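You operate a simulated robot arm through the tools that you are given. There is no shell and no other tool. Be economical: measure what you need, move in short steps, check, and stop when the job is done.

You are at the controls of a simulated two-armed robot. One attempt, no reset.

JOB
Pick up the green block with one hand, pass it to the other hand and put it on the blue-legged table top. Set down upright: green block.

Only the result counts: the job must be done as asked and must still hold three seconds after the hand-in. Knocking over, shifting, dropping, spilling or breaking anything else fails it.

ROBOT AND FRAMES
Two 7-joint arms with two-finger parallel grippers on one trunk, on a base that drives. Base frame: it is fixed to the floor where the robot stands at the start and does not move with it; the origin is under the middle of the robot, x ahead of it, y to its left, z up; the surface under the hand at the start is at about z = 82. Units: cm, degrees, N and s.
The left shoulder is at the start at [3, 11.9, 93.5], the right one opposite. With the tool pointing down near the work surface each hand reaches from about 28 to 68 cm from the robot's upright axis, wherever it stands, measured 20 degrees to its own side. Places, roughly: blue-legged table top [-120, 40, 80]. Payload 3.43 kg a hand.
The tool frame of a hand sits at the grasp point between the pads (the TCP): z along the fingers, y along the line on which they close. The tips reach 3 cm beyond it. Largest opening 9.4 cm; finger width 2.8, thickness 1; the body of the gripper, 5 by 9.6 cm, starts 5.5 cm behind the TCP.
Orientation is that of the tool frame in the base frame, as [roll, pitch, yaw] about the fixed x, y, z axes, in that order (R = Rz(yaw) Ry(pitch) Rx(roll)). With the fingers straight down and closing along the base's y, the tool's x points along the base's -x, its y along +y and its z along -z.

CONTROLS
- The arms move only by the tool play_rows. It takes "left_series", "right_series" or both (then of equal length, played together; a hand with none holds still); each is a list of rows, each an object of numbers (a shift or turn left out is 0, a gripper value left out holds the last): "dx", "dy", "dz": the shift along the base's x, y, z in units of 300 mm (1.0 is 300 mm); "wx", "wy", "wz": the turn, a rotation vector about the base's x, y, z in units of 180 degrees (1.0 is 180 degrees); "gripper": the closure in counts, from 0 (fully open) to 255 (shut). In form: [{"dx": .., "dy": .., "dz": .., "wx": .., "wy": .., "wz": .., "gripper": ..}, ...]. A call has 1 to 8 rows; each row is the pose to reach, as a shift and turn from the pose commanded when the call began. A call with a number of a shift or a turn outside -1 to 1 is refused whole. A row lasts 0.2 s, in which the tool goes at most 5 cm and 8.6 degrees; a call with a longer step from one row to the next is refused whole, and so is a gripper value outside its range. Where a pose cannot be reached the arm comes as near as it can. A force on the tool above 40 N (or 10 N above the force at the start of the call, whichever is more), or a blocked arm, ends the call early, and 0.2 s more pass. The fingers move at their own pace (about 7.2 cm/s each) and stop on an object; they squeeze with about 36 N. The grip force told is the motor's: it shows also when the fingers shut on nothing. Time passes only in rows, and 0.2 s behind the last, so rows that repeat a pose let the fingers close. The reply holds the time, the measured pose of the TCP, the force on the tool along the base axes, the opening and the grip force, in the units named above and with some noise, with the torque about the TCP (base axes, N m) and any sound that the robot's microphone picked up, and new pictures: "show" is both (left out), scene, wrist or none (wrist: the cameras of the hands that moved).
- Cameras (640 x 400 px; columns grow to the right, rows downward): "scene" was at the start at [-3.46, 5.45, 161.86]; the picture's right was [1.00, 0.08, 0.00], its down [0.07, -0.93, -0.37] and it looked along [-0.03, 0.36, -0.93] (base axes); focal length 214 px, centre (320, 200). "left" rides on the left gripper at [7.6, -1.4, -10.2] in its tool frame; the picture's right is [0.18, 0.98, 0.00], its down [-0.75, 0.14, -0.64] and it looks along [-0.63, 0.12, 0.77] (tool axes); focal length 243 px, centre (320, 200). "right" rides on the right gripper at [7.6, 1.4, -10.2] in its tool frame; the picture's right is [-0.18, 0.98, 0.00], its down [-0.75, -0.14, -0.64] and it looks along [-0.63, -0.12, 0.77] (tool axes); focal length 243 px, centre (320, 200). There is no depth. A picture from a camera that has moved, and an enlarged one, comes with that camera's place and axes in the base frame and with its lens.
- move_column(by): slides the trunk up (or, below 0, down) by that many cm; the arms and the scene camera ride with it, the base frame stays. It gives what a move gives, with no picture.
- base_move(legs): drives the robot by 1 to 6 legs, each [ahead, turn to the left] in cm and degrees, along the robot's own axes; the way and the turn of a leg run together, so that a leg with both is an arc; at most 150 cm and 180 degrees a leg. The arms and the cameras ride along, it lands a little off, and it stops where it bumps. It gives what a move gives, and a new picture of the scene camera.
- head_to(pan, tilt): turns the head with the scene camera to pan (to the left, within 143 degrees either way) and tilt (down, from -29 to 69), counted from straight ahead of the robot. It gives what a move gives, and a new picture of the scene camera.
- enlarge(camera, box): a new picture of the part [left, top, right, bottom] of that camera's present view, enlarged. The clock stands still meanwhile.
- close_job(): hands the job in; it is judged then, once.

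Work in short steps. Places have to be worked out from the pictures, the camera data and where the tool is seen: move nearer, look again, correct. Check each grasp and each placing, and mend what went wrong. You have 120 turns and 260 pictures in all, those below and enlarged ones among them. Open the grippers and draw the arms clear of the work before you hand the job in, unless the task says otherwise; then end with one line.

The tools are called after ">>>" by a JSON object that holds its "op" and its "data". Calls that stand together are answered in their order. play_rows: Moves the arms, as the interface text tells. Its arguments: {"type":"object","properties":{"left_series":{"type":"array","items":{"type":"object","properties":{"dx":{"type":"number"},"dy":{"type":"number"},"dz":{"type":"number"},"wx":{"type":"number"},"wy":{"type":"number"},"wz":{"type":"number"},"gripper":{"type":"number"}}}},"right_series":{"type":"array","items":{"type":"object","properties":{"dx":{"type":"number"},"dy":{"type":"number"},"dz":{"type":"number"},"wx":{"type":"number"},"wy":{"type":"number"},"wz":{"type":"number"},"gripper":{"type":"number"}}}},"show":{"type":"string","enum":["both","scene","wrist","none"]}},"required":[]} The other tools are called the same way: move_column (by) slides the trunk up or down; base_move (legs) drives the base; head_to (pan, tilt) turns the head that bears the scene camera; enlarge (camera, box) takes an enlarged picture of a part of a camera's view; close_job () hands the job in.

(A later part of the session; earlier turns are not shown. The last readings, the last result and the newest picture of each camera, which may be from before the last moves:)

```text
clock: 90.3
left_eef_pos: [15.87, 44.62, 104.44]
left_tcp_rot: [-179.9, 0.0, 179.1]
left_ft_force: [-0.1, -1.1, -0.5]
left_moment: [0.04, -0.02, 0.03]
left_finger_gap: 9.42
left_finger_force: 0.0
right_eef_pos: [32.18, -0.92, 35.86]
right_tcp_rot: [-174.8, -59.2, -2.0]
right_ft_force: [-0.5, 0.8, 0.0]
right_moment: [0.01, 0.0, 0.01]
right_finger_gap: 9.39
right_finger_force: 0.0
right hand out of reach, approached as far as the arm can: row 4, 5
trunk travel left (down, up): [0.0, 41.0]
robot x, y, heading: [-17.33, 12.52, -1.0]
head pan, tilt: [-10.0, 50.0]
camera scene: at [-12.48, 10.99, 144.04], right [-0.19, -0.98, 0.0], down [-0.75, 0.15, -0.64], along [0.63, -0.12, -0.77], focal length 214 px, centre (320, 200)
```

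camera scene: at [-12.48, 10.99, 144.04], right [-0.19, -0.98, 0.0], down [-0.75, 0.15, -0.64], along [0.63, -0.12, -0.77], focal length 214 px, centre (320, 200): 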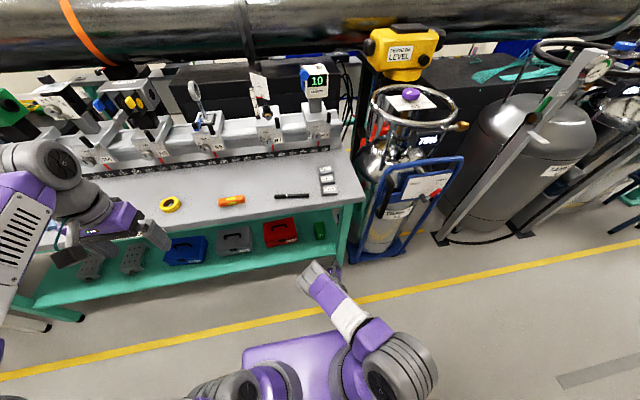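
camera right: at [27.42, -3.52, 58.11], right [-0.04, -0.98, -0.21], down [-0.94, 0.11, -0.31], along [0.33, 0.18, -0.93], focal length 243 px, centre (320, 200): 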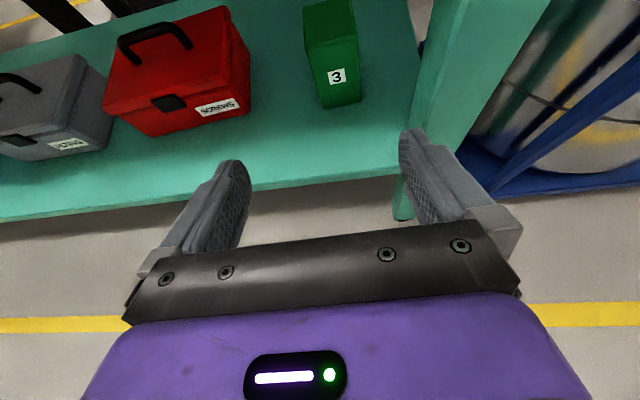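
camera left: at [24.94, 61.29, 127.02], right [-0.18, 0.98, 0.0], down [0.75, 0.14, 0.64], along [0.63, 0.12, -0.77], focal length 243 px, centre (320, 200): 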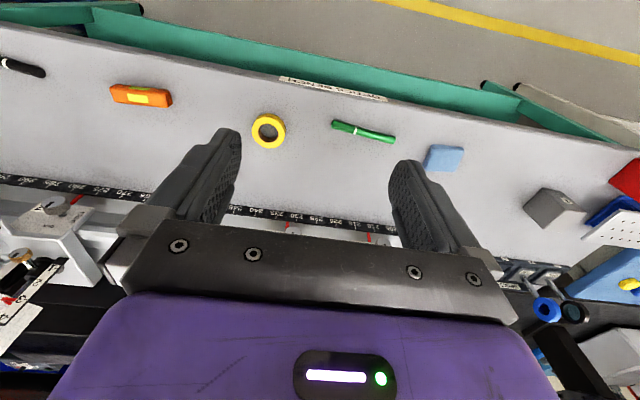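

This posture reaches z≈36 with a 31° tilt, good enough to grip the block's upper half. Drive ahead 15 cm and look.

>>> {"op": "base_move", "data": {"legs": [[15, 0]]}}

>>> {"op": "play_rows", "data": {"right_series": [{"dz": 0}], "show": "wrist"}}

```text
clock: 91.7
left_eef_pos: [31.09, 44.36, 104.31]
left_tcp_rot: [-179.9, 0.0, 178.9]
left_ft_force: [0.4, -0.1, -0.3]
left_moment: [-0.02, 0.04, 0.02]
left_finger_gap: 9.39
left_finger_force: 0.1
right_eef_pos: [47.02, -1.28, 35.72]
right_tcp_rot: [-174.7, -59.2, -2.1]
right_ft_force: [-0.3, -0.2, -0.7]
right_moment: [-0.01, 0.0, 0.0]
right_finger_gap: 9.4
right_finger_force: 0.0
trunk travel left (down, up): [0.0, 41.0]
robot x, y, heading: [-1.94, 12.28, -1.2]
head pan, tilt: [-10.0, 50.0]
camera scene: at [2.54, 10.7, 144.03], right [-0.19, -0.98, 0.0], down [-0.75, 0.15, -0.64], along [0.63, -0.12, -0.77], focal length 214 px, centre (320, 200)
```

scene: 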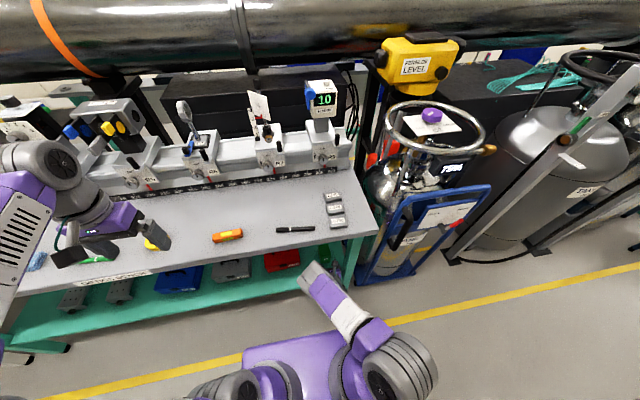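

```text
clock: 92.1
left_eef_pos: [30.92, 44.33, 104.4]
left_tcp_rot: [-180.0, 0.0, 178.8]
left_ft_force: [0.5, -0.2, -1.2]
left_moment: [0.01, -0.02, -0.02]
left_finger_gap: 9.42
left_finger_force: 0.0
right_eef_pos: [47.04, -1.38, 35.82]
right_tcp_rot: [-174.8, -59.3, -2.1]
right_ft_force: [0.2, 0.8, -0.3]
right_moment: [0.0, -0.01, 0.01]
right_finger_gap: 9.4
right_finger_force: 0.1
trunk travel left (down, up): [0.0, 41.0]
robot x, y, heading: [-1.76, 12.43, -1.2]
head pan, tilt: [-10.0, 50.0]
camera right: at [42.24, -3.55, 47.47], right [-0.05, -0.98, -0.2], down [-0.94, 0.12, -0.31], along [0.33, 0.18, -0.93], focal length 243 px, centre (320, 200)
```

right: 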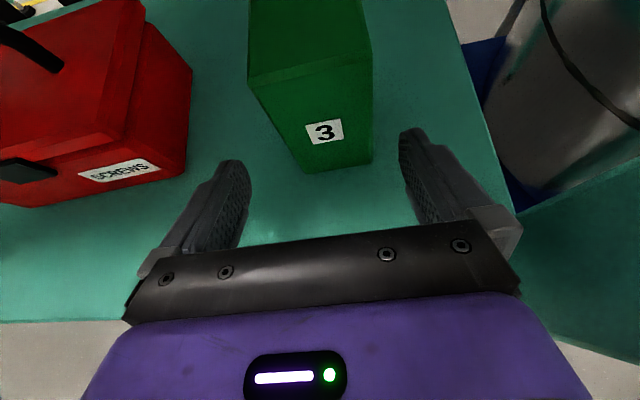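

Block: front face x≈51.3, y from -4.4 to 1.0, z 29.4–39.5, centred well between the fingers. Drive 6 cm further, then check.

>>> {"op": "base_move", "data": {"legs": [[6, 0]]}}

>>> {"op": "play_rows", "data": {"right_series": [{"dz": 0}], "show": "wrist"}}

```text
clock: 93.2
left_eef_pos: [36.77, 44.15, 104.53]
left_tcp_rot: [-180.0, 0.3, 178.8]
left_ft_force: [0.8, 0.5, 0.1]
left_moment: [-0.01, 0.0, 0.0]
left_finger_gap: 9.4
left_finger_force: 0.0
right_eef_pos: [51.88, -1.39, 35.04]
right_tcp_rot: [-175.2, -58.2, -1.3]
right_ft_force: [0.3, 0.3, -0.4]
right_moment: [0.0, -0.03, -0.01]
right_finger_gap: 9.4
right_finger_force: 0.0
trunk travel left (down, up): [0.0, 41.0]
robot x, y, heading: [3.82, 11.76, -1.1]
head pan, tilt: [-10.0, 50.0]
stopped in leg 1: the robot was blocked; the commanded pose is now the measured one
camera scene: at [8.28, 10.53, 144.06], right [-0.19, -0.98, 0.0], down [-0.75, 0.15, -0.64], along [0.63, -0.12, -0.77], focal length 214 px, centre (320, 200)
```

scene: 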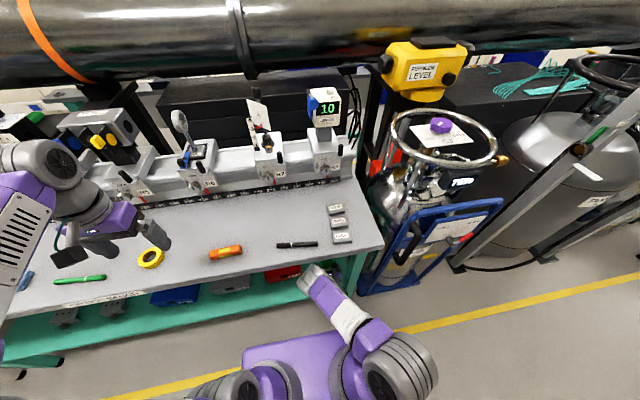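

```text
clock: 93.6
left_eef_pos: [36.74, 44.05, 104.48]
left_tcp_rot: [-179.9, 0.2, 178.8]
left_ft_force: [0.7, -0.4, -0.5]
left_moment: [-0.04, 0.0, -0.01]
left_finger_gap: 9.41
left_finger_force: 0.0
right_eef_pos: [51.74, -1.45, 34.9]
right_tcp_rot: [-175.2, -58.2, -1.3]
right_ft_force: [0.7, -0.1, 0.6]
right_moment: [-0.01, 0.01, 0.01]
right_finger_gap: 9.42
right_finger_force: 0.0
trunk travel left (down, up): [0.0, 41.0]
robot x, y, heading: [3.64, 11.84, -1.1]
head pan, tilt: [-10.0, 50.0]
camera right: at [47.28, -3.62, 46.67], right [-0.05, -0.98, -0.2], down [-0.95, 0.11, -0.3], along [0.31, 0.17, -0.93], focal length 243 px, centre (320, 200)
```

right: 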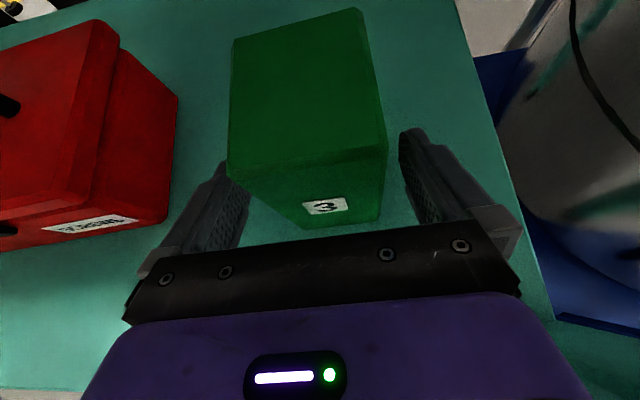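

The drive stopped 0.6 cm short on a light bump; the fingers already straddle the front half of the block. Close the right gripper.

>>> {"op": "play_rows", "data": {"right_series": [{"gripper": 120}, {"gripper": 255}, {"gripper": 255}, {"gripper": 255}, {"gripper": 255}, {"gripper": 255}], "show": "wrist"}}

```text
clock: 95.0
left_eef_pos: [36.75, 44.17, 104.4]
left_tcp_rot: [180.0, 0.0, 178.8]
left_ft_force: [0.1, 0.9, -0.2]
left_moment: [-0.01, 0.01, 0.01]
left_finger_gap: 9.4
left_finger_force: 0.0
right_eef_pos: [51.86, -1.38, 34.96]
right_tcp_rot: [-175.3, -58.2, -1.2]
right_ft_force: [-4.2, 0.1, 4.4]
right_moment: [-0.25, 0.07, -0.12]
right_finger_gap: 6.15
right_finger_force: 36.1
trunk travel left (down, up): [0.0, 41.0]
robot x, y, heading: [3.79, 11.99, -1.1]
head pan, tilt: [-10.0, 50.0]
camera right: at [47.28, -3.64, 46.68], right [-0.05, -0.98, -0.2], down [-0.95, 0.11, -0.3], along [0.31, 0.17, -0.93], focal length 243 px, centre (320, 200)
```

right: 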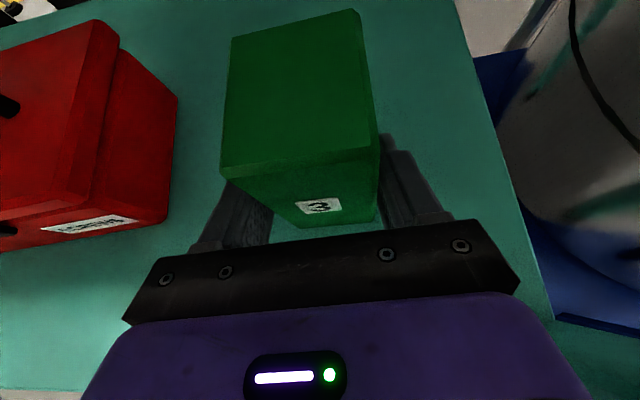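

Gripped at 6.15 cm with 36 N. Lift 3 cm and check.

>>> {"op": "play_rows", "data": {"right_series": [{"dz": 0.03}, {"dz": 0.06}, {"dz": 0.1}, {"dz": 0.1}], "show": "wrist"}}

```text
clock: 96.2
left_eef_pos: [36.02, 44.1, 104.93]
left_tcp_rot: [179.8, 0.5, 178.9]
left_ft_force: [0.3, -0.8, 0.2]
left_moment: [0.09, 0.01, -0.01]
left_finger_gap: 9.38
left_finger_force: 0.0
right_eef_pos: [48.49, -2.35, 35.76]
right_tcp_rot: [-177.2, -55.2, 0.0]
right_ft_force: [-0.5, 0.4, -2.8]
right_moment: [-0.01, 0.06, 0.01]
right_finger_gap: 6.04
right_finger_force: 36.4
trunk travel left (down, up): [0.0, 41.0]
robot x, y, heading: [3.95, 11.84, -1.5]
head pan, tilt: [-10.0, 50.0]
stopped in row 4 (right hand): the arm was blocked; the commanded pose is now the measured one
camera right: at [44.57, -4.43, 47.71], right [-0.07, -0.98, -0.18], down [-0.96, 0.11, -0.25], along [0.26, 0.15, -0.95], focal length 243 px, centre (320, 200)
```

right: 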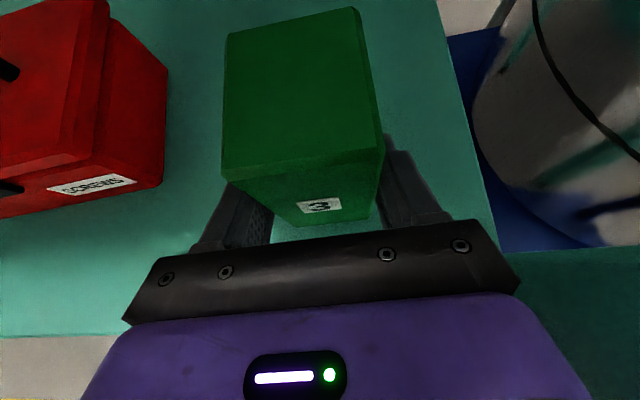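

The arm's forearm seems to press against the bench edge when lifting. I'll back the base out gently rather than lift.

>>> {"op": "base_move", "data": {"legs": [[-4, 0]]}}

>>> {"op": "play_rows", "data": {"right_series": [{"dz": 0}], "show": "wrist"}}

```text
clock: 97.1
left_eef_pos: [32.72, 44.36, 104.37]
left_tcp_rot: [180.0, 0.0, 178.8]
left_ft_force: [-1.0, -0.6, -0.4]
left_moment: [0.02, -0.01, 0.01]
left_finger_gap: 9.41
left_finger_force: 0.0
right_eef_pos: [45.65, -2.29, 36.06]
right_tcp_rot: [-176.9, -55.7, -0.3]
right_ft_force: [-0.4, -0.9, -2.8]
right_moment: [0.03, 0.07, 0.01]
right_finger_gap: 6.02
right_finger_force: 35.3
trunk travel left (down, up): [0.0, 41.0]
robot x, y, heading: [-0.01, 12.27, -1.4]
head pan, tilt: [-10.0, 50.0]
camera scene: at [4.32, 10.59, 144.05], right [-0.2, -0.98, 0.0], down [-0.75, 0.15, -0.64], along [0.63, -0.13, -0.77], focal length 214 px, centre (320, 200)
```

scene: 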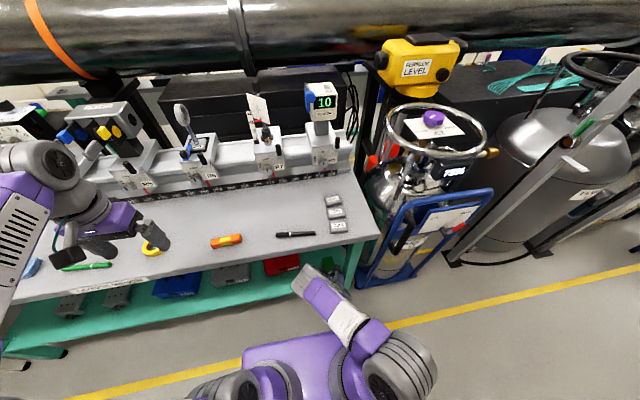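

```text
clock: 97.5
left_eef_pos: [32.76, 44.35, 104.42]
left_tcp_rot: [-179.9, 0.1, 178.8]
left_ft_force: [0.0, 0.7, -0.3]
left_moment: [-0.01, -0.01, 0.0]
left_finger_gap: 9.37
left_finger_force: 0.0
right_eef_pos: [45.77, -2.23, 35.86]
right_tcp_rot: [-176.8, -55.5, -0.3]
right_ft_force: [0.1, 0.0, -3.0]
right_moment: [-0.01, 0.08, -0.01]
right_finger_gap: 6.0
right_finger_force: 36.1
trunk travel left (down, up): [0.0, 41.0]
robot x, y, heading: [-0.15, 12.08, -1.4]
head pan, tilt: [-10.0, 50.0]
camera right: at [41.64, -4.27, 47.9], right [-0.06, -0.98, -0.18], down [-0.96, 0.11, -0.25], along [0.27, 0.16, -0.95], focal length 243 px, centre (320, 200)
```

right: 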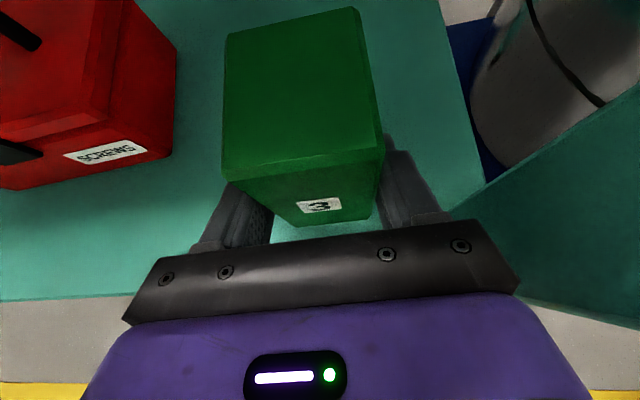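

The block comes along (about 3 N hanging). Back off 16 cm more to bring everything out from under the bench.

>>> {"op": "base_move", "data": {"legs": [[-3, 0]]}}

>>> {"op": "play_rows", "data": {"right_series": [{"dz": 0.03}, {"dz": 0.06}, {"dz": 0.1}, {"dz": 0.1}], "show": "wrist"}}

```text
clock: 98.3
left_eef_pos: [30.0, 44.37, 104.43]
left_tcp_rot: [-180.0, 0.1, 178.8]
left_ft_force: [0.0, 0.7, 0.1]
left_moment: [0.01, 0.01, -0.01]
left_finger_gap: 9.42
left_finger_force: 0.1
right_eef_pos: [42.73, -2.27, 35.89]
right_tcp_rot: [-176.9, -55.6, -0.3]
right_ft_force: [-0.8, 0.7, -2.7]
right_moment: [-0.02, 0.04, 0.01]
right_finger_gap: 6.01
right_finger_force: 36.1
trunk travel left (down, up): [0.0, 41.0]
robot x, y, heading: [-3.0, 12.26, -1.2]
head pan, tilt: [-10.0, 50.0]
camera scene: at [1.33, 10.66, 144.04], right [-0.2, -0.98, 0.0], down [-0.75, 0.15, -0.64], along [0.63, -0.13, -0.77], focal length 214 px, centre (320, 200)
```

scene: 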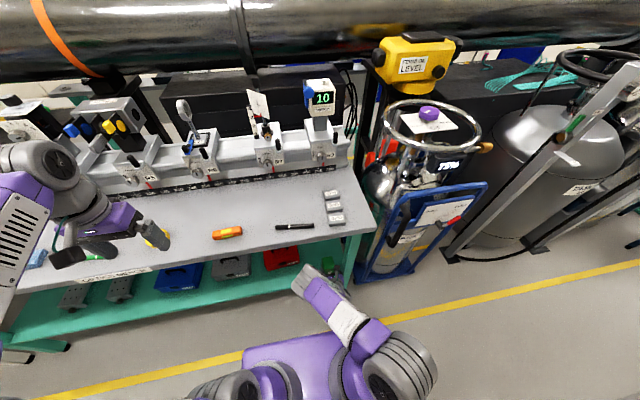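

```text
clock: 99.3
left_eef_pos: [29.82, 44.46, 104.53]
left_tcp_rot: [-180.0, 0.1, 178.9]
left_ft_force: [0.5, 0.1, 0.2]
left_moment: [-0.01, -0.01, -0.01]
left_finger_gap: 9.39
left_finger_force: 0.1
right_eef_pos: [42.71, -2.16, 38.91]
right_tcp_rot: [-176.8, -55.5, -0.3]
right_ft_force: [-0.6, 0.1, -2.9]
right_moment: [0.01, 0.05, 0.02]
right_finger_gap: 6.05
right_finger_force: 35.9
trunk travel left (down, up): [0.0, 41.0]
robot x, y, heading: [-3.11, 12.27, -1.4]
head pan, tilt: [-10.0, 50.0]
camera right: at [38.65, -4.17, 50.97], right [-0.06, -0.98, -0.18], down [-0.96, 0.11, -0.26], along [0.27, 0.16, -0.95], focal length 243 px, centre (320, 200)
```

right: 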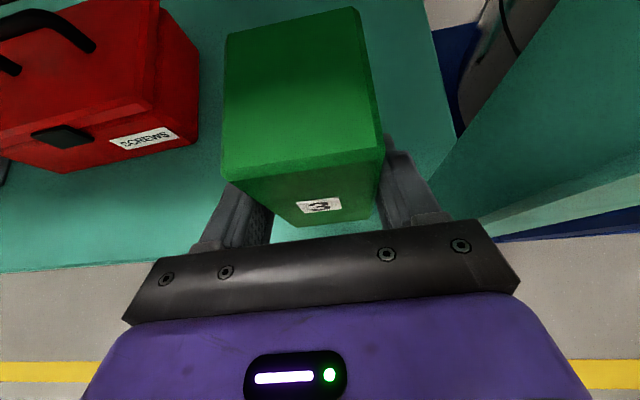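

The block is lifted clear and firmly held. Back out into the aisle and raise the trunk.

>>> {"op": "base_move", "data": {"legs": [[-28, 0]]}}

>>> {"op": "move_column", "data": {"by": 20}}

>>> {"op": "play_rows", "data": {"right_series": [{"dz": 0.15}, {"dz": 0.3}, {"dz": 0.45, "dx": -0.05}, {"dz": 0.6, "dx": -0.1, "wy": -0.007}, {"dz": 0.75, "dx": -0.1, "wy": -0.015}, {"dz": 0.9, "dx": -0.1, "wy": -0.015}, {"dz": 1.0, "dx": -0.1, "wy": -0.015}, {"dz": 1.0, "dx": -0.1, "wy": -0.015}]}}

```text
clock: 101.3
left_eef_pos: [1.8, 45.03, 104.45]
left_tcp_rot: [179.9, 0.1, 178.8]
left_ft_force: [-0.1, -0.7, -0.4]
left_moment: [-0.01, 0.0, -0.03]
left_finger_gap: 9.4
left_finger_force: 0.1
right_eef_pos: [14.78, -1.53, 39.03]
right_tcp_rot: [-176.8, -55.6, -0.2]
right_ft_force: [-0.1, -0.9, -3.2]
right_moment: [-0.01, 0.09, 0.02]
right_finger_gap: 6.05
right_finger_force: 36.2
trunk travel left (down, up): [0.0, 41.0]
robot x, y, heading: [-31.25, 12.56, -1.0]
head pan, tilt: [-10.0, 50.0]
camera scene: at [-26.67, 11.29, 144.04], right [-0.2, -0.98, 0.0], down [-0.75, 0.15, -0.64], along [0.63, -0.13, -0.77], focal length 214 px, centre (320, 200)
```

scene: 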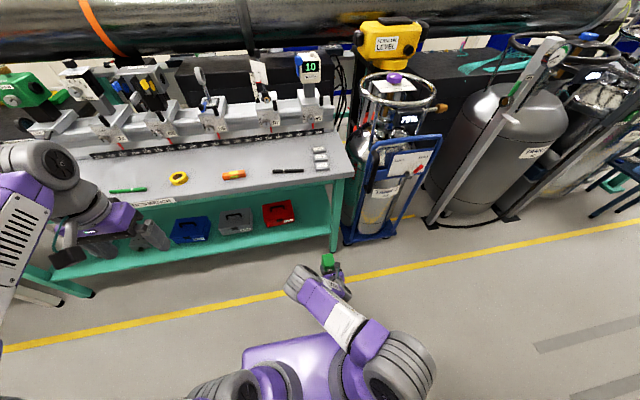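

```text
clock: 103.5
left_eef_pos: [1.93, 45.01, 124.37]
left_tcp_rot: [-179.9, 0.0, 178.8]
left_ft_force: [0.4, -0.6, -0.4]
left_moment: [0.02, 0.01, -0.01]
left_finger_gap: 9.42
left_finger_force: 0.0
right_eef_pos: [14.75, -1.53, 58.94]
right_tcp_rot: [-176.7, -55.6, -0.2]
right_ft_force: [-0.4, -0.2, -3.0]
right_moment: [-0.02, 0.08, 0.01]
right_finger_gap: 6.03
right_finger_force: 35.7
trunk travel left (down, up): [-20.0, 21.0]
robot x, y, heading: [-31.0, 12.97, -1.5]
head pan, tilt: [-10.0, 50.0]
```

```text
clock: 105.3
left_eef_pos: [1.86, 44.99, 124.38]
left_tcp_rot: [180.0, 0.2, 178.9]
left_ft_force: [0.1, 0.6, -0.1]
left_moment: [0.03, 0.01, 0.01]
left_finger_gap: 9.41
left_finger_force: 0.1
right_eef_pos: [5.77, 1.44, 80.23]
right_tcp_rot: [-177.5, -57.9, -0.1]
right_ft_force: [0.2, 0.7, -3.1]
right_moment: [-0.01, 0.08, 0.03]
right_finger_gap: 6.02
right_finger_force: 36.3
right hand out of reach, approached as far as the arm can: row 2, 3, 4, 5, 6, 7, 8
trunk travel left (down, up): [-20.0, 21.0]
robot x, y, heading: [-31.36, 13.08, -1.5]
head pan, tilt: [-10.0, 50.0]
camera scene: at [-26.6, 11.26, 164.03], right [-0.2, -0.98, 0.0], down [-0.75, 0.15, -0.64], along [0.63, -0.13, -0.77], focal length 214 px, centre (320, 200)
camera right: at [1.18, -0.55, 91.99], right [-0.06, -0.98, -0.18], down [-0.95, 0.11, -0.29], along [0.31, 0.15, -0.94], focal length 243 px, centre (320, 200)
```

scene: 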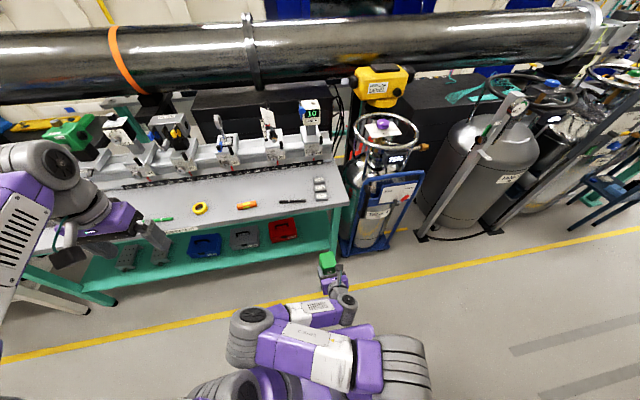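
right: 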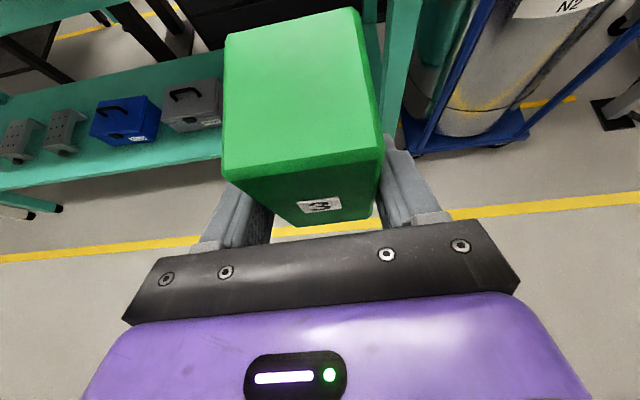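

The right arm folded a bit but holds the block upright at z≈78; a handover here is fine. I'll bring the left hand over, turning it 90° so it closes along x.

>>> {"op": "play_rows", "data": {"left_series": [{"wz": -0.047, "dy": -0.1}, {"wz": -0.094, "dy": -0.2}, {"wz": -0.141, "dy": -0.3}, {"wz": -0.188, "dy": -0.4}, {"wz": -0.235, "dy": -0.5}, {"wz": -0.282, "dy": -0.6}, {"wz": -0.329, "dy": -0.7}, {"wz": -0.376, "dy": -0.8}], "show": "none"}}

>>> {"op": "play_rows", "data": {"left_series": [{"wz": -0.047, "dy": -0.1, "dx": 0.05}, {"wz": -0.094, "dy": -0.2, "dx": 0.1}, {"wz": -0.124, "dy": -0.3, "dx": 0.15}, {"wz": -0.124, "dy": -0.4, "dx": 0.2}, {"wz": -0.124, "dy": -0.5, "dx": 0.25}, {"wz": -0.124, "dy": -0.6, "dx": 0.25}, {"wz": -0.124, "dy": -0.6, "dx": 0.25}]}}

```text
clock: 107.1
left_eef_pos: [1.82, 20.86, 124.52]
left_tcp_rot: [-180.0, 0.1, 111.0]
left_ft_force: [0.7, -0.5, 0.4]
left_moment: [0.01, 0.0, -0.01]
left_finger_gap: 9.4
left_finger_force: 0.0
right_eef_pos: [5.81, 1.71, 80.27]
right_tcp_rot: [-176.7, -58.1, -0.3]
right_ft_force: [-0.3, 0.1, -2.6]
right_moment: [0.0, 0.1, -0.02]
right_finger_gap: 6.04
right_finger_force: 35.6
trunk travel left (down, up): [-20.0, 21.0]
robot x, y, heading: [-31.12, 12.66, -1.3]
head pan, tilt: [-10.0, 50.0]
```

```text
clock: 108.7
left_eef_pos: [9.31, 3.08, 124.42]
left_tcp_rot: [-180.0, 0.1, 89.0]
left_ft_force: [0.3, -0.8, 0.9]
left_moment: [-0.04, 0.0, 0.01]
left_finger_gap: 9.39
left_finger_force: 0.0
right_eef_pos: [5.74, 1.8, 80.33]
right_tcp_rot: [-177.0, -58.0, -0.1]
right_ft_force: [-0.2, -0.1, -2.5]
right_moment: [-0.03, 0.04, 0.01]
right_finger_gap: 6.02
right_finger_force: 36.3
trunk travel left (down, up): [-20.0, 21.0]
robot x, y, heading: [-31.05, 12.97, -1.2]
head pan, tilt: [-10.0, 50.0]
camera scene: at [-26.62, 11.36, 164.03], right [-0.2, -0.98, 0.0], down [-0.75, 0.15, -0.64], along [0.63, -0.13, -0.77], focal length 214 px, centre (320, 200)
camera left: at [8.21, 10.66, 134.67], right [0.99, 0.16, 0.0], down [0.13, -0.75, 0.64], along [0.11, -0.63, -0.77], focal length 243 px, centre (320, 200)
```

scene: 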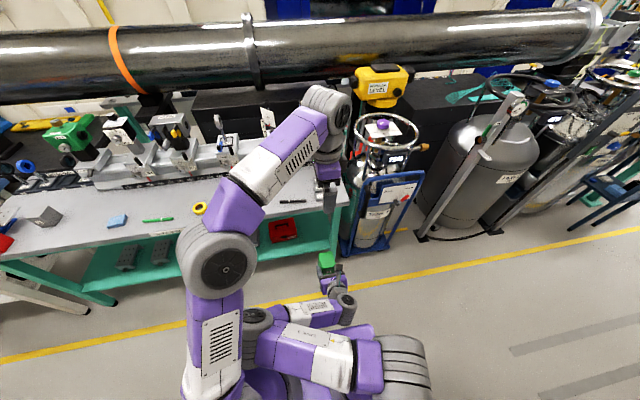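
left: 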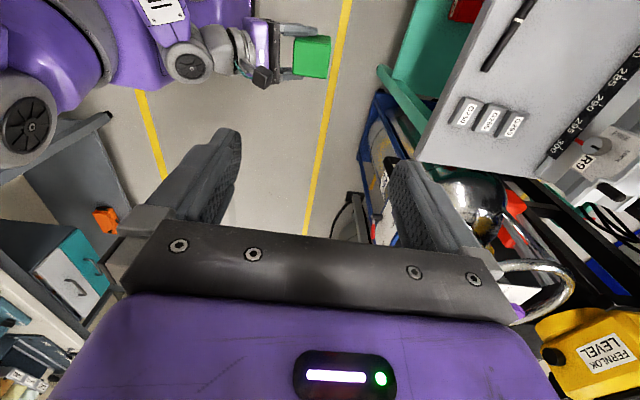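

The block is visible in the left camera. Enlarge for accurate edges.

>>> {"op": "enlarge", "data": {"camera": "left", "box": [230, 10, 350, 100]}}

```text
4.44 times, centred on (290, 55) of left
camera zoom: at [8.21, 10.66, 134.67], right [0.99, 0.16, 0.0], down [0.13, -0.75, 0.64], along [0.11, -0.63, -0.77], focal length 1078 px, centre (453, 844)
```

zoom: 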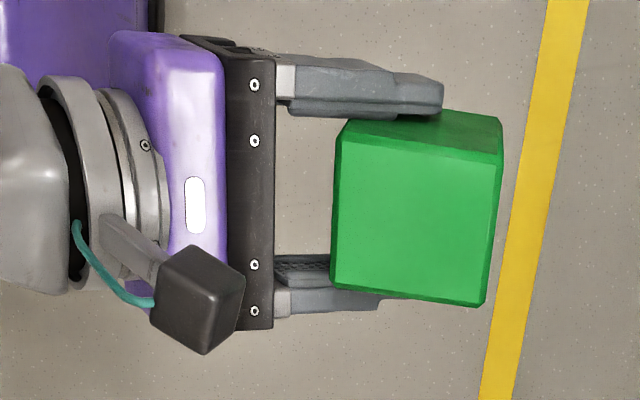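

Block top centre is near [8.5, 1.6, 84]; there's clear room between palm and block for a left finger. Descend the left hand to z≈99 and re-measure.

>>> {"op": "play_rows", "data": {"left_series": [{"dz": -0.15, "dy": -0.03}, {"dz": -0.3, "dy": -0.05}, {"dz": -0.45, "dy": -0.05}, {"dz": -0.6, "dy": -0.05}, {"dz": -0.75, "dy": -0.05}, {"dz": -0.85, "dy": -0.05}, {"dz": -0.85, "dy": -0.05}]}}

```text
clock: 110.3
left_eef_pos: [9.31, 1.55, 98.96]
left_tcp_rot: [-180.0, 0.0, 88.9]
left_ft_force: [0.1, -0.3, 0.1]
left_moment: [0.01, -0.02, 0.0]
left_finger_gap: 9.37
left_finger_force: 0.1
right_eef_pos: [5.82, 1.58, 80.31]
right_tcp_rot: [-177.2, -58.1, 0.0]
right_ft_force: [-0.2, -0.1, -3.5]
right_moment: [0.02, 0.07, -0.01]
right_finger_gap: 5.98
right_finger_force: 36.1
trunk travel left (down, up): [-20.0, 21.0]
robot x, y, heading: [-31.25, 12.91, -1.1]
head pan, tilt: [-10.0, 50.0]
camera scene: at [-26.64, 11.31, 164.04], right [-0.2, -0.98, 0.0], down [-0.75, 0.15, -0.64], along [0.63, -0.13, -0.77], focal length 214 px, centre (320, 200)
camera left: at [8.14, 9.12, 109.12], right [0.99, 0.16, 0.0], down [0.13, -0.75, 0.64], along [0.11, -0.64, -0.77], focal length 243 px, centre (320, 200)
```

scene: 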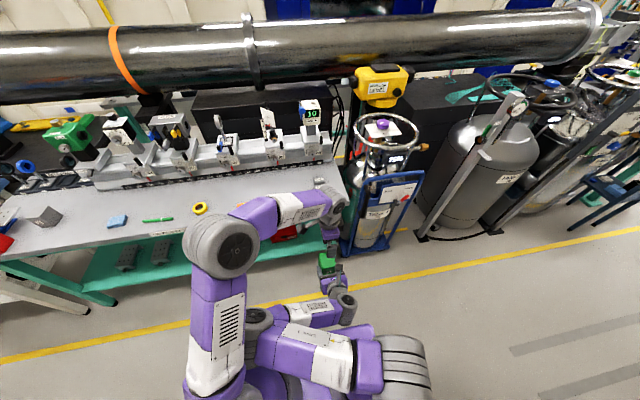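
left: 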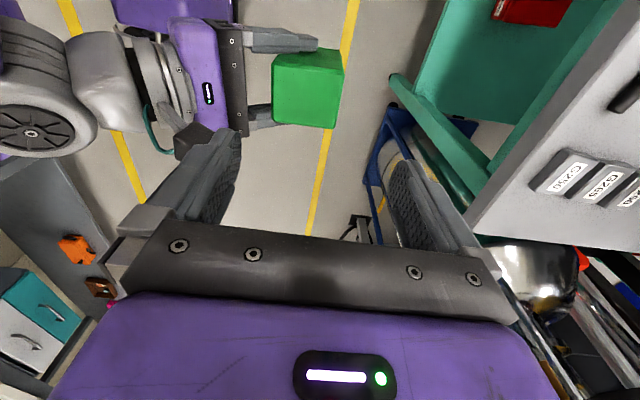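

Enlarge to re-measure the block against the left fingers.

>>> {"op": "enlarge", "data": {"camera": "left", "box": [230, 30, 370, 142]}}

```text
3.57 times, centred on (300, 86) of left
camera zoom: at [8.14, 9.12, 109.12], right [0.99, 0.16, 0.0], down [0.13, -0.75, 0.64], along [0.11, -0.64, -0.77], focal length 866 px, centre (391, 607)
```

zoom: 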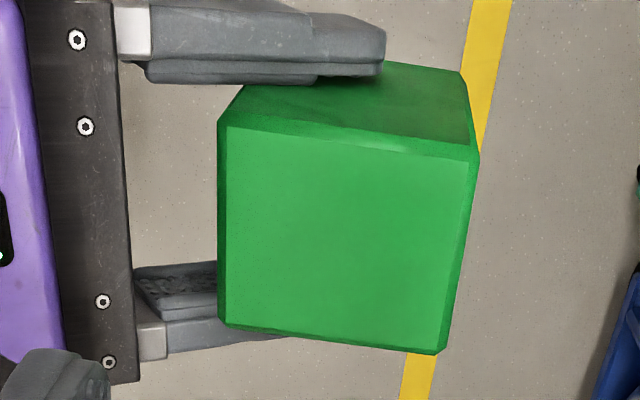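

The block centre is about x 8.1, y 1.6. I'll narrow the left fingers to ~7.7 cm, shift x by -0.9 cm and descend to z≈88 first.

>>> {"op": "play_rows", "data": {"left_series": [{"dx": -0.03, "gripper": 45}, {"dx": -0.03, "dz": -0.1}, {"dx": -0.03, "dz": -0.2}, {"dx": -0.03, "dz": -0.3}, {"dx": -0.03, "dz": -0.365}, {"dx": -0.03, "dz": -0.365}]}}

>>> {"op": "enlarge", "data": {"camera": "left", "box": [170, 40, 430, 240]}}

>>> {"op": "enlarge", "data": {"camera": "scene", "box": [270, 190, 400, 310]}}

```text
clock: 111.7
left_eef_pos: [8.51, 1.62, 88.02]
left_tcp_rot: [179.9, 0.3, 88.9]
left_ft_force: [-0.7, 0.4, -0.1]
left_moment: [0.02, -0.01, 0.01]
left_finger_gap: 7.77
left_finger_force: 0.0
right_eef_pos: [5.58, 0.87, 79.88]
right_tcp_rot: [-179.6, -57.5, 1.8]
right_ft_force: [-0.1, 0.4, -2.6]
right_moment: [0.0, 0.12, 0.02]
right_finger_gap: 6.0
right_finger_force: 35.6
trunk travel left (down, up): [-20.0, 21.0]
robot x, y, heading: [-30.84, 12.95, -1.3]
head pan, tilt: [-10.0, 50.0]
camera scene: at [-26.63, 11.3, 164.03], right [-0.2, -0.98, 0.0], down [-0.75, 0.15, -0.64], along [0.63, -0.13, -0.77], focal length 214 px, centre (320, 200)
camera left: at [7.34, 9.11, 98.16], right [0.99, 0.16, 0.0], down [0.13, -0.75, 0.64], along [0.11, -0.64, -0.76], focal length 243 px, centre (320, 200)
```

scene: 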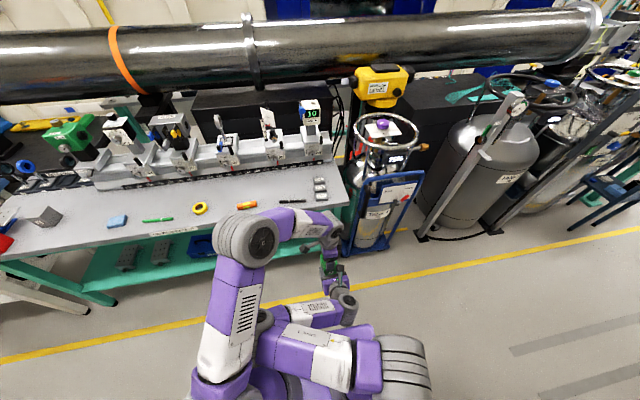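
left: 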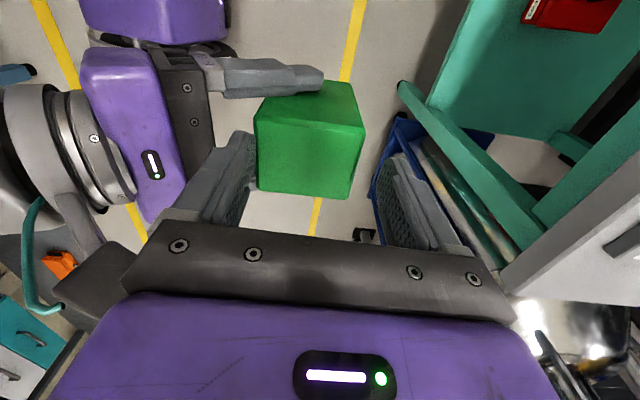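

```text
2.00 times, centred on (300, 140) of left
camera zoom: at [7.34, 9.11, 98.16], right [0.99, 0.16, 0.0], down [0.13, -0.75, 0.64], along [0.11, -0.64, -0.76], focal length 485 px, centre (360, 320)
```

zoom: 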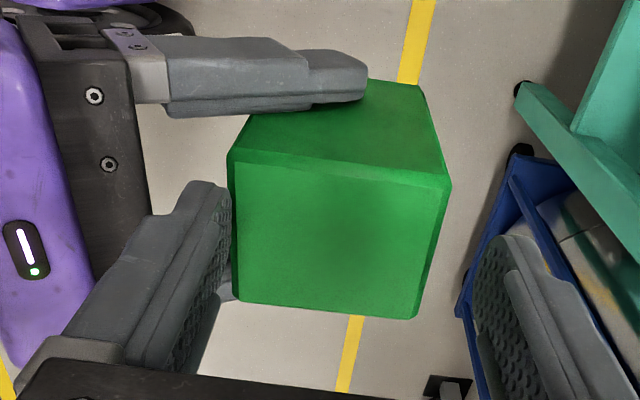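

```text
3.33 times, centred on (335, 250) of scene
camera zoom: at [-26.63, 11.3, 164.03], right [-0.2, -0.98, 0.0], down [-0.75, 0.15, -0.64], along [0.63, -0.13, -0.77], focal length 715 px, centre (270, 33)
```

zoom: 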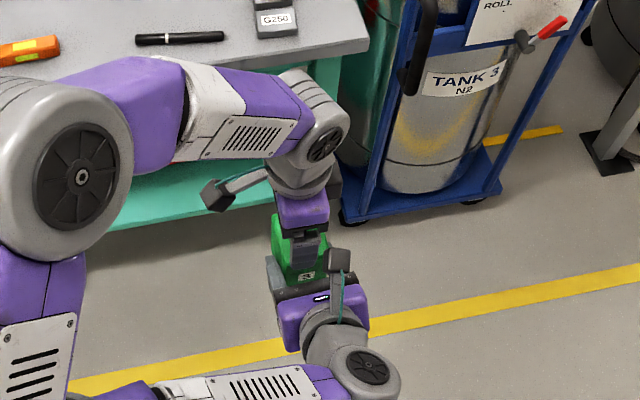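

The right hand was nudged slightly, so something touches. I'll check the right camera's displacement to learn where.

>>> {"op": "enlarge", "data": {"camera": "right", "box": [0, 0, 640, 400]}}

>>> {"op": "head_to", "data": {"pan": 5, "tilt": 68}}

>>> {"op": "enlarge", "data": {"camera": "scene", "box": [200, 100, 400, 260]}}

```text
1.00 times, centred on (320, 200) of right (not enlarged: the box is as wide or as high as the picture)
camera zoom: at [1.06, -0.8, 91.74], right [-0.06, -0.99, -0.16], down [-0.95, 0.11, -0.29], along [0.3, 0.13, -0.94], focal length 243 px, centre (320, 200)
```

zoom: 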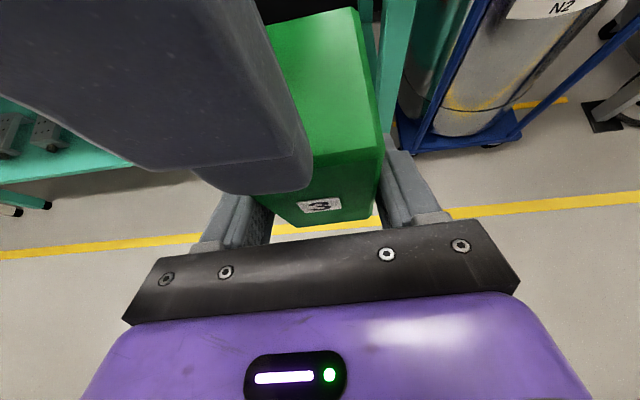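

```text
clock: 112.5
left_eef_pos: [8.44, 1.6, 88.02]
left_tcp_rot: [180.0, 0.1, 88.8]
left_ft_force: [-0.7, -0.5, 0.5]
left_moment: [0.0, 0.0, -0.02]
left_finger_gap: 7.74
left_finger_force: 0.0
right_eef_pos: [5.63, 0.92, 79.91]
right_tcp_rot: [-179.5, -57.5, 1.7]
right_ft_force: [-0.5, 1.2, -2.9]
right_moment: [0.0, 0.1, 0.0]
right_finger_gap: 6.04
right_finger_force: 35.3
trunk travel left (down, up): [-20.0, 21.0]
robot x, y, heading: [-31.5, 13.08, -1.2]
head pan, tilt: [5.0, 68.0]
camera scene: at [-28.5, 13.16, 161.92], right [0.06, -1.0, 0.0], down [-0.93, -0.06, -0.38], along [0.37, 0.02, -0.93], focal length 214 px, centre (320, 200)
```

scene: 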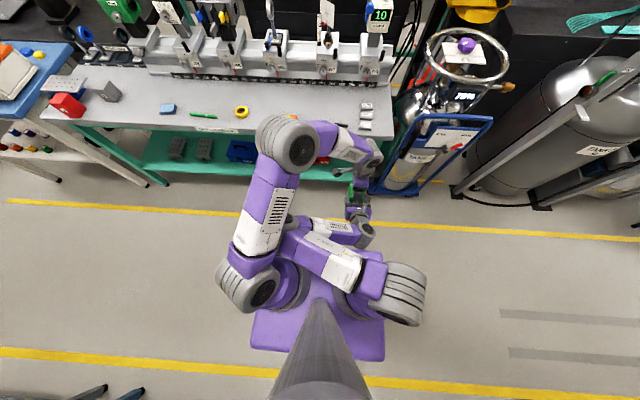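

```text
2.50 times, centred on (300, 180) of scene
camera zoom: at [-28.5, 13.16, 161.92], right [0.06, -1.0, 0.0], down [-0.93, -0.06, -0.38], along [0.37, 0.02, -0.93], focal length 536 px, centre (370, 250)
```

zoom: 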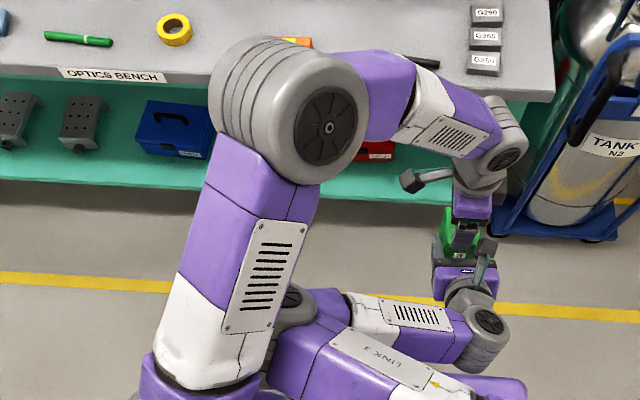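

The left upper arm presses on the folded right elbow. I'll lift the left hand, then shift the right hand forward and to the right to free its elbow.

>>> {"op": "play_rows", "data": {"left_series": [{"dz": 0.15}, {"dz": 0.3}, {"dz": 0.45}, {"dz": 0.6}, {"dz": 0.7}, {"dz": 0.7}], "show": "none"}}

>>> {"op": "play_rows", "data": {"right_series": [{"dx": 0.06, "dy": -0.06}, {"dx": 0.12, "dy": -0.12}, {"dx": 0.18, "dy": -0.18}, {"dx": 0.24, "dy": -0.24}, {"dx": 0.3, "dy": -0.3}, {"dx": 0.3, "dy": -0.36}, {"dx": 0.3, "dy": -0.36}], "show": "scene"}}

```text
clock: 113.9
left_eef_pos: [8.4, 1.57, 109.01]
left_tcp_rot: [179.9, 0.1, 88.8]
left_ft_force: [-0.3, -0.2, -0.5]
left_moment: [0.02, 0.02, 0.01]
left_finger_gap: 7.74
left_finger_force: 0.1
right_eef_pos: [5.78, 1.76, 80.37]
right_tcp_rot: [-176.8, -58.1, -0.3]
right_ft_force: [0.5, -0.8, -3.1]
right_moment: [-0.01, 0.07, -0.03]
right_finger_gap: 6.03
right_finger_force: 35.9
trunk travel left (down, up): [-20.0, 21.0]
robot x, y, heading: [-31.13, 13.25, -1.3]
head pan, tilt: [5.0, 68.0]
```

```text
clock: 115.5
left_eef_pos: [8.49, 1.37, 108.95]
left_tcp_rot: [180.0, 0.1, 88.8]
left_ft_force: [0.8, -0.7, -0.1]
left_moment: [-0.01, -0.02, 0.01]
left_finger_gap: 7.75
left_finger_force: 0.2
right_eef_pos: [6.63, -1.39, 79.48]
right_tcp_rot: [-171.1, -58.9, -7.2]
right_ft_force: [-1.2, -0.3, -2.7]
right_moment: [0.01, 0.09, 0.02]
right_finger_gap: 6.02
right_finger_force: 36.0
right hand out of reach, approached as far as the arm can: row 1, 2, 3, 4, 5, 6, 7
trunk travel left (down, up): [-20.0, 21.0]
robot x, y, heading: [-31.12, 12.87, -1.4]
head pan, tilt: [5.0, 68.0]
camera scene: at [-28.5, 13.17, 161.91], right [0.06, -1.0, 0.0], down [-0.93, -0.06, -0.37], along [0.37, 0.02, -0.93], focal length 214 px, centre (320, 200)
```

scene: 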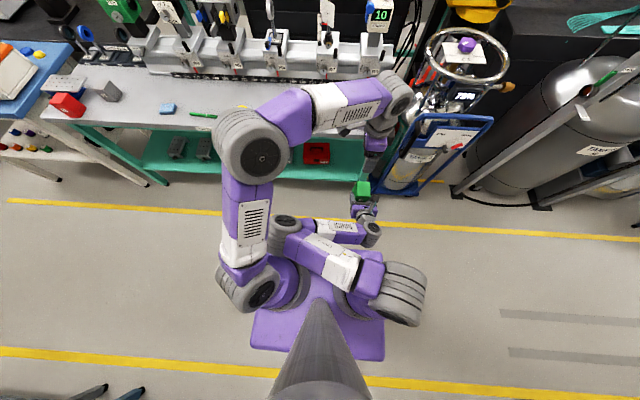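

The right arm is at a joint limit this high. I'll bring it back down to its earlier comfortable posture (z≈59) and do the handover lower.

>>> {"op": "play_rows", "data": {"right_series": [{"dx": 0.03, "dz": -0.1}, {"dx": 0.07, "dz": -0.2, "wx": -0.005, "wz": 0.004}, {"dx": 0.12, "dz": -0.3, "wx": -0.01, "wz": 0.008}, {"dx": 0.17, "dz": -0.4, "wx": -0.017, "wz": 0.012}, {"dx": 0.22, "dz": -0.5, "wx": -0.017, "wz": 0.012}, {"dx": 0.27, "dz": -0.6, "wx": -0.017, "wz": 0.012}, {"dx": 0.27, "dz": -0.68, "wx": -0.017, "wz": 0.012}, {"dx": 0.27, "dz": -0.68, "wx": -0.017, "wz": 0.012}], "show": "scene"}}

```text
clock: 117.3
left_eef_pos: [8.47, 1.59, 108.92]
left_tcp_rot: [180.0, 0.1, 88.8]
left_ft_force: [-0.3, -0.6, -0.8]
left_moment: [0.02, -0.02, 0.0]
left_finger_gap: 7.76
left_finger_force: 0.1
right_eef_pos: [14.3, -1.51, 58.65]
right_tcp_rot: [177.3, -58.1, 6.9]
right_ft_force: [0.3, -0.5, -3.6]
right_moment: [0.01, 0.07, -0.01]
right_finger_gap: 6.04
right_finger_force: 36.2
trunk travel left (down, up): [-20.0, 21.0]
robot x, y, heading: [-31.28, 12.71, -1.2]
head pan, tilt: [5.0, 68.0]
camera scene: at [-28.5, 13.18, 161.91], right [0.07, -1.0, 0.0], down [-0.93, -0.06, -0.37], along [0.37, 0.02, -0.93], focal length 214 px, centre (320, 200)
```

scene: 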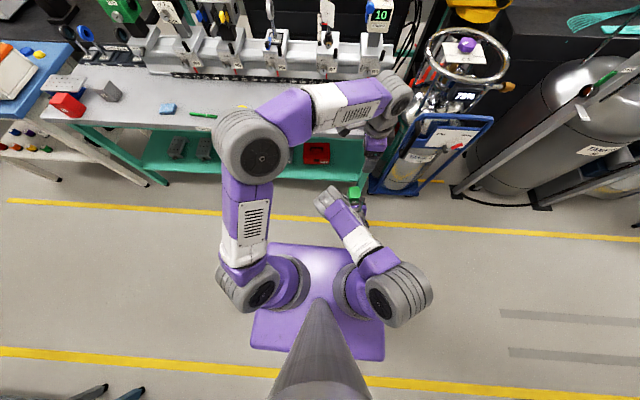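

Good, the right elbow is now out of the way. Correct the small right-hand twist and bring the left hand above the block.

>>> {"op": "play_rows", "data": {"left_series": [{"dx": 0.1, "dy": -0.03}, {"dx": 0.2, "dy": -0.07}, {"dx": 0.283, "dy": -0.1}, {"dx": 0.283, "dy": -0.1, "dz": -0.15}, {"dx": 0.283, "dy": -0.1, "dz": -0.3}, {"dx": 0.283, "dy": -0.1, "dz": -0.45}, {"dx": 0.283, "dy": -0.1, "dz": -0.6}, {"dx": 0.283, "dy": -0.1, "dz": -0.75}], "right_series": [{"wx": 0.004, "wz": -0.003}, {"wx": 0.01, "wz": -0.006}, {"wx": 0.017, "wz": -0.012}, {"wx": 0.017, "wz": -0.012}, {"wx": 0.017, "wz": -0.012}, {"wx": 0.017, "wz": -0.012}, {"wx": 0.017, "wz": -0.012}, {"wx": 0.017, "wz": -0.012}]}}

```text
clock: 119.1
left_eef_pos: [17.0, -1.37, 86.36]
left_tcp_rot: [-179.9, 0.2, 88.9]
left_ft_force: [-0.2, 0.9, 0.4]
left_moment: [0.0, 0.01, -0.03]
left_finger_gap: 7.77
left_finger_force: 0.2
right_eef_pos: [14.24, -1.48, 58.61]
right_tcp_rot: [-176.8, -58.3, -0.2]
right_ft_force: [0.0, -0.6, -3.3]
right_moment: [-0.01, 0.08, 0.01]
right_finger_gap: 6.02
right_finger_force: 36.0
trunk travel left (down, up): [-20.0, 21.0]
robot x, y, heading: [-30.94, 12.98, -1.1]
head pan, tilt: [5.0, 68.0]
camera scene: at [-28.44, 13.15, 161.91], right [0.06, -1.0, 0.0], down [-0.93, -0.06, -0.37], along [0.37, 0.02, -0.93], focal length 214 px, centre (320, 200)
camera right: at [9.65, -3.58, 70.32], right [-0.05, -0.98, -0.19], down [-0.95, 0.11, -0.3], along [0.31, 0.16, -0.94], focal length 243 px, centre (320, 200)
camera left: at [15.81, 6.08, 96.48], right [0.99, 0.17, 0.0], down [0.13, -0.76, 0.64], along [0.11, -0.63, -0.77], focal length 243 px, centre (320, 200)
```

scene: 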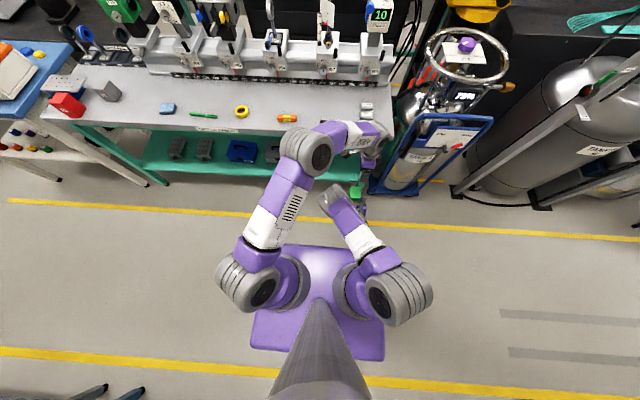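
right: 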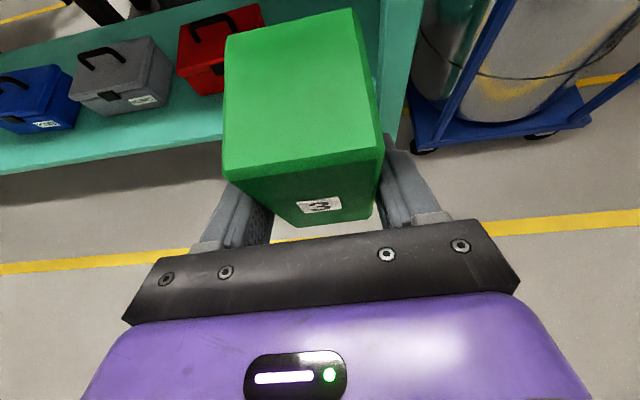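
left: 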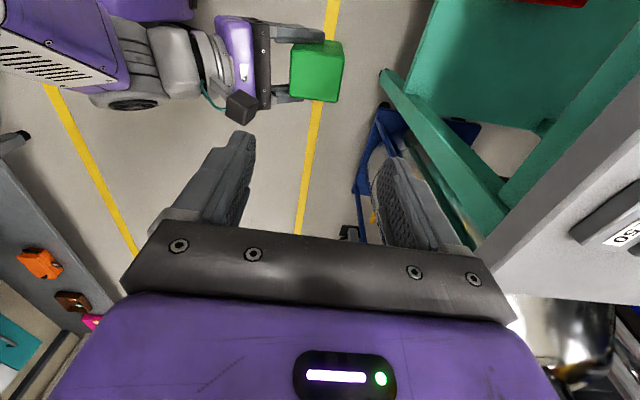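

Alignment looks good (block within ~0.3 cm of the finger centre line). Descend to z≈68 and check that neither hand is disturbed.

>>> {"op": "play_rows", "data": {"left_series": [{"dz": -0.15}, {"dz": -0.3}, {"dz": -0.45}, {"dz": -0.6}, {"dz": -0.6}]}}

```text
clock: 120.3
left_eef_pos: [16.94, -1.48, 68.44]
left_tcp_rot: [179.9, 0.2, 88.8]
left_ft_force: [-0.3, -0.1, -0.8]
left_moment: [-0.01, 0.02, 0.01]
left_finger_gap: 7.75
left_finger_force: 0.0
right_eef_pos: [14.29, -1.49, 58.66]
right_tcp_rot: [-176.8, -58.3, -0.3]
right_ft_force: [0.4, 0.5, -2.3]
right_moment: [-0.01, 0.05, 0.02]
right_finger_gap: 6.01
right_finger_force: 36.0
trunk travel left (down, up): [-20.0, 21.0]
robot x, y, heading: [-31.3, 13.14, -1.4]
head pan, tilt: [5.0, 68.0]
camera scene: at [-28.51, 13.17, 161.92], right [0.07, -1.0, 0.0], down [-0.93, -0.06, -0.37], along [0.37, 0.02, -0.93], focal length 214 px, centre (320, 200)
camera left: at [15.84, 6.08, 78.62], right [0.99, 0.16, 0.0], down [0.13, -0.75, 0.64], along [0.11, -0.63, -0.77], focal length 243 px, centre (320, 200)
```

scene: 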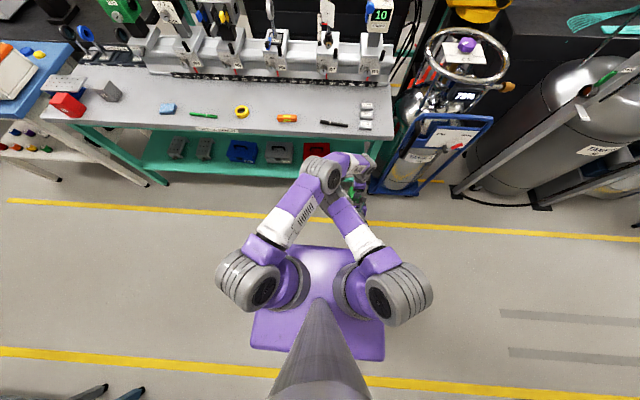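
left: 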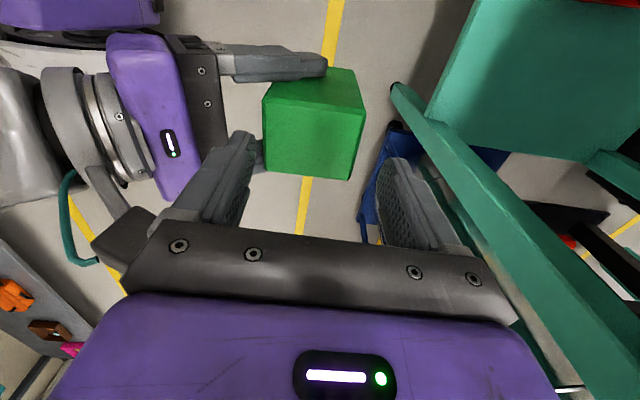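

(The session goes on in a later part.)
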